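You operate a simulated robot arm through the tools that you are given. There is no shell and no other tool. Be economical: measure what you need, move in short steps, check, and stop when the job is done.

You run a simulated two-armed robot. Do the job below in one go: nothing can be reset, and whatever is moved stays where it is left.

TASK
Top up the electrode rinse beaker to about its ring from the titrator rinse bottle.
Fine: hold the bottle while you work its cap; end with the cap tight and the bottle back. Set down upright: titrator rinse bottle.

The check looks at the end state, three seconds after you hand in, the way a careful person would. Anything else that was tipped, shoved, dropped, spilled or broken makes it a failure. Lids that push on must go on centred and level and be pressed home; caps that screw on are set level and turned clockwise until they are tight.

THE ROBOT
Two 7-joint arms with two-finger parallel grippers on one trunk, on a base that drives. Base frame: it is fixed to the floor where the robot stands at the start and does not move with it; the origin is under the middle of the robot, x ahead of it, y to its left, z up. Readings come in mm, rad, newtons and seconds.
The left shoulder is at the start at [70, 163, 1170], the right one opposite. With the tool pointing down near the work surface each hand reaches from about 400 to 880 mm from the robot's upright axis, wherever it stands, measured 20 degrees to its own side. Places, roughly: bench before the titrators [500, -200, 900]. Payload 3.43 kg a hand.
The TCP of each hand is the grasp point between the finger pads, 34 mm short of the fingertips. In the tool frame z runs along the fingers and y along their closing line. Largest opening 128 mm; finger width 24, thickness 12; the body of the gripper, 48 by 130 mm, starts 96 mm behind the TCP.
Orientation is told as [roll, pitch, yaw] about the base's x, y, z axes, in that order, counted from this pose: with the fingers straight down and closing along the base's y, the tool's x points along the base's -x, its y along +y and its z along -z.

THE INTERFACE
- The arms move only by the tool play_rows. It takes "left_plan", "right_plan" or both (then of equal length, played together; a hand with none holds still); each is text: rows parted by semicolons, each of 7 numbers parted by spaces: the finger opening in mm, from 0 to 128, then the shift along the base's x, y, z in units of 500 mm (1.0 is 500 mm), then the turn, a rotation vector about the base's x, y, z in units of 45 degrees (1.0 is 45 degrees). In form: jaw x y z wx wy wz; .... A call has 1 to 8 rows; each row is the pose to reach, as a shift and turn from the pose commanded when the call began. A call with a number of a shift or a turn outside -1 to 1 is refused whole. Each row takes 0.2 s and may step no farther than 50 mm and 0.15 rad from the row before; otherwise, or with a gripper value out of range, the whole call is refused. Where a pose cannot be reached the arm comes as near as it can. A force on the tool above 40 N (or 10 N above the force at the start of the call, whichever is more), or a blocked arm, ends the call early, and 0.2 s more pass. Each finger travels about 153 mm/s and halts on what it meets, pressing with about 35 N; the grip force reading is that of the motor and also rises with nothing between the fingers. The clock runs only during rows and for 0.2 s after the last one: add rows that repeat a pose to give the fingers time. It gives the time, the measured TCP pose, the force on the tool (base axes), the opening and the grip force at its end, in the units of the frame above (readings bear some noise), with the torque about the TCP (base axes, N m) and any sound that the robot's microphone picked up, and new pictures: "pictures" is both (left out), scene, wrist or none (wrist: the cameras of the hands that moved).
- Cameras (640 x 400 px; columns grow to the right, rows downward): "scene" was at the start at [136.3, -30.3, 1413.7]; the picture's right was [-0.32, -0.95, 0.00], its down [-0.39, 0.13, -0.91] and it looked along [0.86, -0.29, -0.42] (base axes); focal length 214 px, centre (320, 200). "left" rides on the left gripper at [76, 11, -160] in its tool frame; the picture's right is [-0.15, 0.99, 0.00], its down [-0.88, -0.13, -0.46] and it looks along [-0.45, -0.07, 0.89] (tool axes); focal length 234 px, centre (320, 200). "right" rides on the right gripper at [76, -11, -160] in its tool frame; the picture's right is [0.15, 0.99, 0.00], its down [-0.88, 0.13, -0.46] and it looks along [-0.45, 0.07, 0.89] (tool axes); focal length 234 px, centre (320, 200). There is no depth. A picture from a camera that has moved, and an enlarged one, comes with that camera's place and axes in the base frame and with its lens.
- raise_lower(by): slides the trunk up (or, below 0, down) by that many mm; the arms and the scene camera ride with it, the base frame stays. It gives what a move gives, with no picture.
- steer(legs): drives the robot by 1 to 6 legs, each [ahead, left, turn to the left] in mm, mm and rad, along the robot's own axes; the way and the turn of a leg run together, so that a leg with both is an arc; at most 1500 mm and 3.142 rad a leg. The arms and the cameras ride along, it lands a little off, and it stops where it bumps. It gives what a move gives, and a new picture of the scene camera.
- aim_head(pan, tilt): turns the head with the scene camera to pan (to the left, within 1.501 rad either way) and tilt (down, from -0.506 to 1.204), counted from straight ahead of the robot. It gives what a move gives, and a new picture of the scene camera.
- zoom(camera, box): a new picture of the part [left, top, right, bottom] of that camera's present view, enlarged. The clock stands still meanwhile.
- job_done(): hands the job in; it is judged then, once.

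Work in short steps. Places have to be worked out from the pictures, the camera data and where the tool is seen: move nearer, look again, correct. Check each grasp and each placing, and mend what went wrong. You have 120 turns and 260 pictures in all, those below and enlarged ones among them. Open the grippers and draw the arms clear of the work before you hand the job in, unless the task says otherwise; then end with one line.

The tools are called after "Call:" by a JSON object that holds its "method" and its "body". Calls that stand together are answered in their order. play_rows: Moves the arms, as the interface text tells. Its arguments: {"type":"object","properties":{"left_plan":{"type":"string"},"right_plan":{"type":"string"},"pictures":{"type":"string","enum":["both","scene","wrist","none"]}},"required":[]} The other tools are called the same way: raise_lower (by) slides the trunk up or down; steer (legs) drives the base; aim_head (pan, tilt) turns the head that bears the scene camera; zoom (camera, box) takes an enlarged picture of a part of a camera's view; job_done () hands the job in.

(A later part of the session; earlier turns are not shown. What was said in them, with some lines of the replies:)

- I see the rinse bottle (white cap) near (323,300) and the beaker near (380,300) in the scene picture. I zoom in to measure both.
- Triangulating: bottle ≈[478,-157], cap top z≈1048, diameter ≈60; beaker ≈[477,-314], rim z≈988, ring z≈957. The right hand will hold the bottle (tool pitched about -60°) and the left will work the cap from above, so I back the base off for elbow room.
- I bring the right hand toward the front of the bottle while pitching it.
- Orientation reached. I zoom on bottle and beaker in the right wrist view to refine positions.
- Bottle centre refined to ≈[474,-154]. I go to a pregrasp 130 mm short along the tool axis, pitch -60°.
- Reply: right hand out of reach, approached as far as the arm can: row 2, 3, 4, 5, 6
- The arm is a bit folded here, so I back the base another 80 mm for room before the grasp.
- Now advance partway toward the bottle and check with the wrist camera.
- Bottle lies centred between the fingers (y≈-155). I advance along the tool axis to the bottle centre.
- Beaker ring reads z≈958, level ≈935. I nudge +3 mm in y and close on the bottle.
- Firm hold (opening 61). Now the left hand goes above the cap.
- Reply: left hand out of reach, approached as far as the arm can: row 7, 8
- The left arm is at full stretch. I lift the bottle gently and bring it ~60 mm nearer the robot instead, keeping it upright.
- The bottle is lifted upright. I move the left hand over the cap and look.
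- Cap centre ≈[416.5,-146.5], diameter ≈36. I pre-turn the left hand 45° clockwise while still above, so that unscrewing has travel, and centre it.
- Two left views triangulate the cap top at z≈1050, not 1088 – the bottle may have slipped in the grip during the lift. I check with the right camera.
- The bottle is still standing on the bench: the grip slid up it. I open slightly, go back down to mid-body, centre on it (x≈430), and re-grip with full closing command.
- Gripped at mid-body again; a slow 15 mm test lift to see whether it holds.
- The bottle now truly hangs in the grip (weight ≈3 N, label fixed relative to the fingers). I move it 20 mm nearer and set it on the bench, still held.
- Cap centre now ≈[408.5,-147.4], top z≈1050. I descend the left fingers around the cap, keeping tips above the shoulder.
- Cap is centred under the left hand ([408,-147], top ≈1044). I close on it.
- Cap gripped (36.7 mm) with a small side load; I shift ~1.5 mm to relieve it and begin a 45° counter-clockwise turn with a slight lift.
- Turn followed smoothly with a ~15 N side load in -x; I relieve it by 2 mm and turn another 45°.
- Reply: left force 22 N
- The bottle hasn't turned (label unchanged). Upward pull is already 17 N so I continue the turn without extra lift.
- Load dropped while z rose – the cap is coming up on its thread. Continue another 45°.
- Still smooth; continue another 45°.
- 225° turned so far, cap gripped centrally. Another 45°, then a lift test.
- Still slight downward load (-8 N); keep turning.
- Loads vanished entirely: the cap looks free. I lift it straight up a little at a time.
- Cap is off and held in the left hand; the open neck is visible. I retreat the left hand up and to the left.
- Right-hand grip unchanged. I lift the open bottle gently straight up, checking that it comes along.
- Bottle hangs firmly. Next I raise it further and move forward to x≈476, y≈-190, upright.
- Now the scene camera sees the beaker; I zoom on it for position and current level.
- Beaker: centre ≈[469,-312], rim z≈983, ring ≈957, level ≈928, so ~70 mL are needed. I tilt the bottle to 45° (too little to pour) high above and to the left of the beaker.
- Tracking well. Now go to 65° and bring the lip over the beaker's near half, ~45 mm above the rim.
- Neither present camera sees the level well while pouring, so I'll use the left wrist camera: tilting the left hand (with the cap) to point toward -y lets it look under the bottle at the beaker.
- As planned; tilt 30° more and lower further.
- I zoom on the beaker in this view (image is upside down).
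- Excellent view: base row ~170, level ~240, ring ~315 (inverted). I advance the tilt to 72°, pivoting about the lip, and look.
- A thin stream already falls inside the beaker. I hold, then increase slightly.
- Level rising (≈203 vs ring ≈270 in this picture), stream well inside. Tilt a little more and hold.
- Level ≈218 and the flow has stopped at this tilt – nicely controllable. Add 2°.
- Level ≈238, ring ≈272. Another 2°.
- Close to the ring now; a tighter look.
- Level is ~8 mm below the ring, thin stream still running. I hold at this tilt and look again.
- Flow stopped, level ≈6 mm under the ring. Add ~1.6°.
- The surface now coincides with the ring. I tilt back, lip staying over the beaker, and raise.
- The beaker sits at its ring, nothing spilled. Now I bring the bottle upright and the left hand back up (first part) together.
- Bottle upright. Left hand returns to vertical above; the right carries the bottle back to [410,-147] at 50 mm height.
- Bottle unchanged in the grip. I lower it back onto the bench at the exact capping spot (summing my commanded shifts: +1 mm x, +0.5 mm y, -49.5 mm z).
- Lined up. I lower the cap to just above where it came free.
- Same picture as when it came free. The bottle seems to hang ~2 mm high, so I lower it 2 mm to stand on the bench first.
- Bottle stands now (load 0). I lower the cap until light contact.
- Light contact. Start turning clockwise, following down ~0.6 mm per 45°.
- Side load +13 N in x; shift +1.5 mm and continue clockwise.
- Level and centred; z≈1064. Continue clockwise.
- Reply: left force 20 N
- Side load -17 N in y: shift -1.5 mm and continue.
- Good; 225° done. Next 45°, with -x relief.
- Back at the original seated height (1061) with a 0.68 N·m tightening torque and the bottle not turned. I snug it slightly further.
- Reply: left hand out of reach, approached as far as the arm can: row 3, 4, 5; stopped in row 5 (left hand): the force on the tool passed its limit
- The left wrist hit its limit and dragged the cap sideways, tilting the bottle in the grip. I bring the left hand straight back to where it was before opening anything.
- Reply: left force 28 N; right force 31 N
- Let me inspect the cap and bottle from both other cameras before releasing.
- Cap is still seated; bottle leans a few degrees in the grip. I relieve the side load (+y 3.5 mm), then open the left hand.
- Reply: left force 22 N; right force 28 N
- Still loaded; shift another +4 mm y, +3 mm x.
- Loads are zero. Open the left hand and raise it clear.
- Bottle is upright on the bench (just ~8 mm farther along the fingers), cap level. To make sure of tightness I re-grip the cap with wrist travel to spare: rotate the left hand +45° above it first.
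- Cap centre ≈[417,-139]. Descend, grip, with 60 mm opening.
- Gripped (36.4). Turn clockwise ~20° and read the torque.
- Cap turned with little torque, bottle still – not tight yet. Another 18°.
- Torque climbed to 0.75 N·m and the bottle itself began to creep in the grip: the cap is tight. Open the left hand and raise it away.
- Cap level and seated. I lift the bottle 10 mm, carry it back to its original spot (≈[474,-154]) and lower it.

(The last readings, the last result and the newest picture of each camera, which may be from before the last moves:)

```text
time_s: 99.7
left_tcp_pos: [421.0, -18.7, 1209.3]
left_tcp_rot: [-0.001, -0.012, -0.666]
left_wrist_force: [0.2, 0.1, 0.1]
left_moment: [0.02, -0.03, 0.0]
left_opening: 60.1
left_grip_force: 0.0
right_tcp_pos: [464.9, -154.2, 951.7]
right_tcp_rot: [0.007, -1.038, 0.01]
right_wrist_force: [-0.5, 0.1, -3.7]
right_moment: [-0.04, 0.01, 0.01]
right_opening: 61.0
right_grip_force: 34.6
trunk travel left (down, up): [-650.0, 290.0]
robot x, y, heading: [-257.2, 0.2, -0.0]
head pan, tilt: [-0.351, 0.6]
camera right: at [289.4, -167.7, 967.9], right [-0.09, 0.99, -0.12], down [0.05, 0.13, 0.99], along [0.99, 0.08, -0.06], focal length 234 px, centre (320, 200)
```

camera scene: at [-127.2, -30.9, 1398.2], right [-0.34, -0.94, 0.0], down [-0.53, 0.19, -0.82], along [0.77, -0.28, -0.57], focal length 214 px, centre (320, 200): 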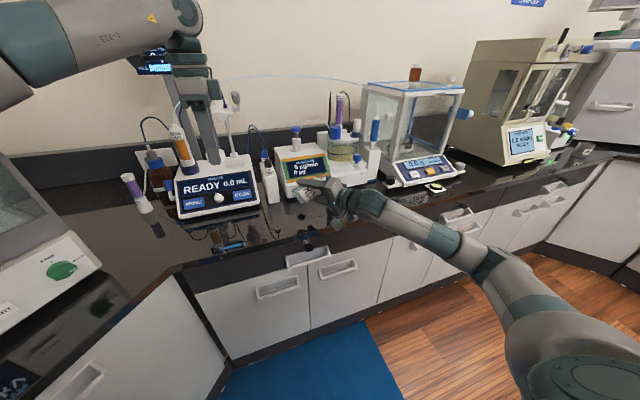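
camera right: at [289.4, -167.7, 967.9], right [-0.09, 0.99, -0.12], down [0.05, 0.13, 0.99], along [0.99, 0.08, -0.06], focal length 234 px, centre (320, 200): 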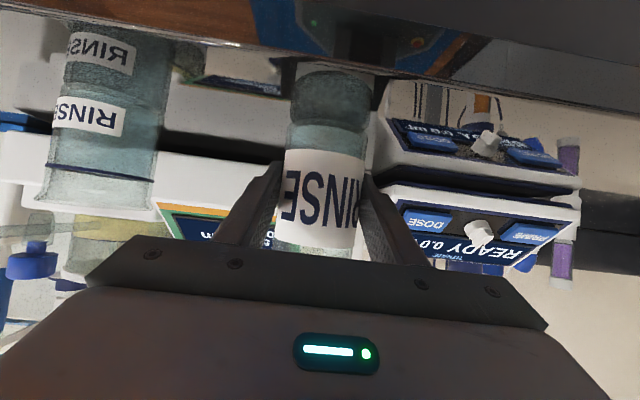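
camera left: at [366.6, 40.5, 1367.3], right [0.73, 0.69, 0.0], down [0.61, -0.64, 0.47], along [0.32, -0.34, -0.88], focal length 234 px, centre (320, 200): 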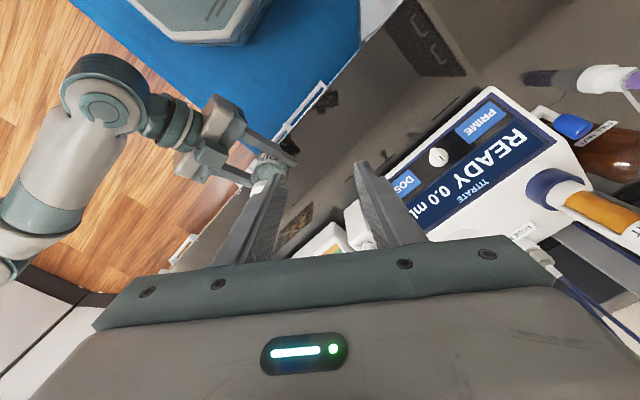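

Nearly down; load still hangs, so lower 2 mm more.

Call:
{"method": "play_rows", "body": {"right_plan": "0 0 0 -0.002 0 0 0; 0 0 0 -0.004 0 0 0; 0 0 0 -0.004 0 0 0", "pictures": "wrist"}}

Call:
{"method": "zoom", "body": {"camera": "right", "box": [220, 60, 440, 198]}}

```text
time_s: 100.5
left_tcp_pos: [421.5, -18.9, 1209.2]
left_tcp_rot: [0.0, -0.012, -0.666]
left_wrist_force: [0.2, 0.5, -0.5]
left_moment: [-0.02, 0.04, 0.0]
left_opening: 59.9
left_grip_force: 0.0
right_tcp_pos: [464.3, -155.1, 951.1]
right_tcp_rot: [0.008, -1.04, 0.011]
right_wrist_force: [1.5, -0.6, 0.8]
right_moment: [-0.02, -0.19, -0.01]
right_opening: 61.0
right_grip_force: 34.9
trunk travel left (down, up): [-650.0, 290.0]
robot x, y, heading: [-260.8, 0.5, -0.001]
head pan, tilt: [-0.351, 0.6]
camera right: at [288.9, -167.7, 966.7], right [-0.09, 0.99, -0.12], down [0.05, 0.13, 0.99], along [0.99, 0.08, -0.06], focal length 234 px, centre (320, 200)
```

right: 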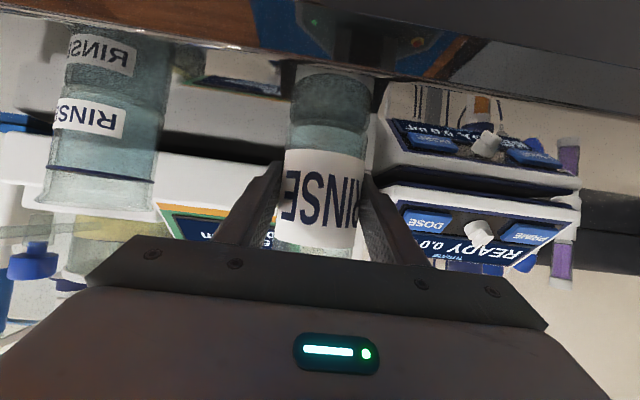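

```text
2.90 times, centred on (330, 129) of right
camera zoom: at [288.9, -167.7, 966.7], right [-0.09, 0.99, -0.12], down [0.05, 0.13, 0.99], along [0.99, 0.08, -0.06], focal length 679 px, centre (291, 406)
```

zoom: 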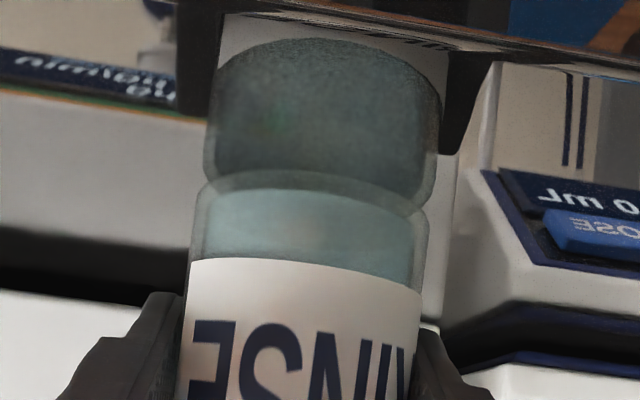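

Base meets its reflection and the load is zero: it stands. I open the fingers and back out along the tool axis.

Call:
{"method": "play_rows", "body": {"right_plan": "70 0 0 0 0 0 0; 90 0 0 0 0 0 0; 100 0 0 0 0 0 0; 100 -0.04 0 0.023 0 0 0; 100 -0.1 0 0.058 0 0 0; 100 -0.17 0 0.098 0 0 0; 100 -0.24 0 0.138 0 0 0; 100 -0.3 0 0.173 0 0 0", "pictures": "both"}}

```text
time_s: 102.3
left_tcp_pos: [421.1, -19.2, 1209.1]
left_tcp_rot: [0.0, -0.011, -0.666]
left_wrist_force: [-0.2, 0.4, -0.1]
left_moment: [-0.01, -0.03, -0.03]
left_opening: 59.9
left_grip_force: 0.2
right_tcp_pos: [313.3, -151.6, 1036.0]
right_tcp_rot: [0.005, -1.039, 0.014]
right_wrist_force: [-0.1, 0.7, -0.3]
right_moment: [0.01, 0.0, 0.0]
right_opening: 99.9
right_grip_force: 0.1
trunk travel left (down, up): [-650.0, 290.0]
robot x, y, heading: [-260.4, 1.0, 0.001]
head pan, tilt: [-0.351, 0.6]
camera scene: at [-128.4, -30.1, 1398.3], right [-0.34, -0.94, 0.0], down [-0.53, 0.19, -0.83], along [0.77, -0.28, -0.56], focal length 214 px, centre (320, 200)
camera right: at [138.1, -165.2, 1052.2], right [-0.09, 0.99, -0.12], down [0.05, 0.13, 0.99], along [0.99, 0.08, -0.06], focal length 234 px, centre (320, 200)
```

scene: 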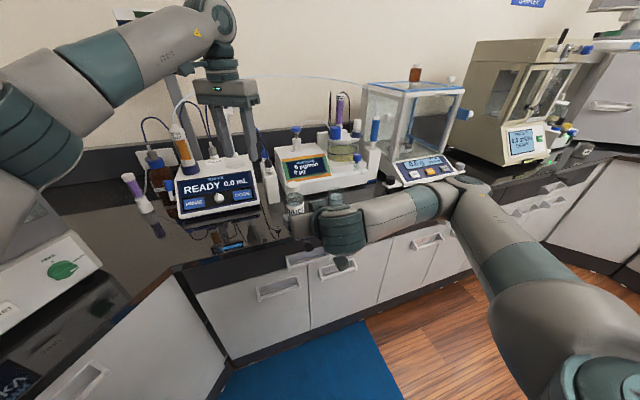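
right: 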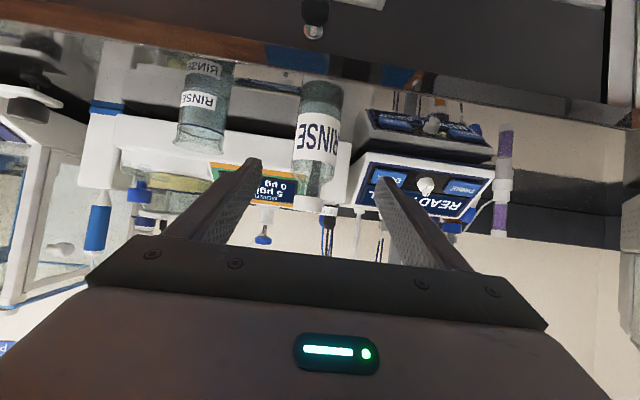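

The bottle stands upright. I drive the base back to draw both arms clear, then check.

Call:
{"method": "steer", "body": {"legs": [[-200, 0, 0]]}}

Call:
{"method": "zoom", "body": {"camera": "right", "box": [140, 60, 400, 222]}}

```text
time_s: 103.9
left_tcp_pos: [219.8, -18.2, 1210.2]
left_tcp_rot: [-0.001, -0.01, -0.664]
left_wrist_force: [-0.6, 0.2, 0.3]
left_moment: [-0.03, -0.03, -0.02]
left_opening: 59.5
left_grip_force: 0.1
right_tcp_pos: [113.3, -152.0, 1036.2]
right_tcp_rot: [0.007, -1.038, 0.012]
right_wrist_force: [0.0, 1.1, -0.5]
right_moment: [0.01, 0.01, 0.0]
right_opening: 99.8
right_grip_force: 0.2
trunk travel left (down, up): [-650.0, 290.0]
robot x, y, heading: [-464.1, -2.8, -0.002]
head pan, tilt: [-0.351, 0.6]
camera scene: at [-328.8, -30.5, 1398.3], right [-0.34, -0.94, 0.0], down [-0.53, 0.19, -0.82], along [0.77, -0.28, -0.57], focal length 214 px, centre (320, 200)
```

scene: 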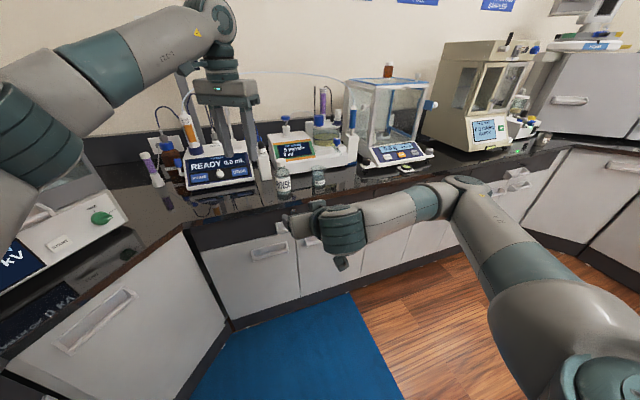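

```text
2.46 times, centred on (270, 141) of right
camera zoom: at [-62.1, -165.2, 1051.7], right [-0.09, 0.99, -0.12], down [0.05, 0.13, 0.99], along [0.99, 0.09, -0.06], focal length 576 px, centre (443, 345)
```

zoom: 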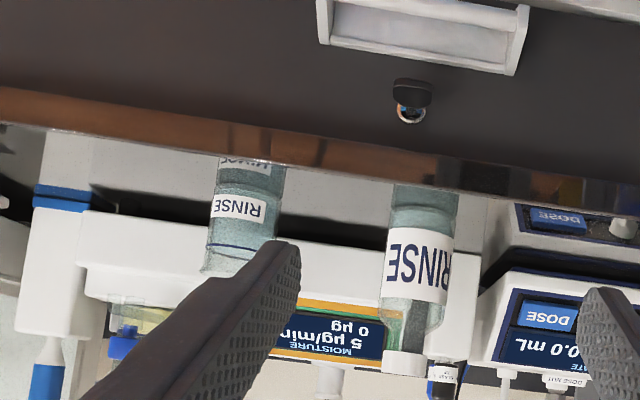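

One close look at the final state of bottle, cap and beaker from the scene camera.

Call:
{"method": "zoom", "body": {"camera": "scene", "box": [256, 150, 352, 210]}}

```text
6.67 times, centred on (304, 180) of scene
camera zoom: at [-328.8, -30.5, 1398.3], right [-0.34, -0.94, 0.0], down [-0.53, 0.19, -0.82], along [0.77, -0.28, -0.57], focal length 1430 px, centre (427, 333)
```

zoom: 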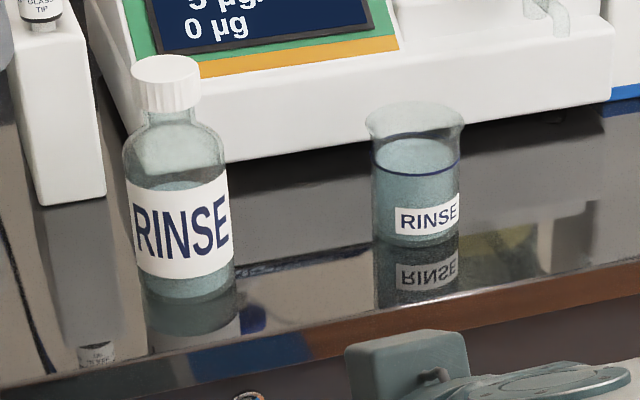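

The beaker is filled to its ring, the bottle is upright and capped in its place, there are no drops on the bench, and both hands are open and clear. I hand in.

Call:
{"method": "job_done", "body": {}}

```text
The job is handed in.
```

The electrode rinse beaker is filled to about its ring, and the rinse bottle is back upright at its spot with its cap screwed tight; while I was tightening, the left wrist ran out of travel and briefly tilted the bottle, so I re-gripped the cap and tightened it again, and I saw no spill.
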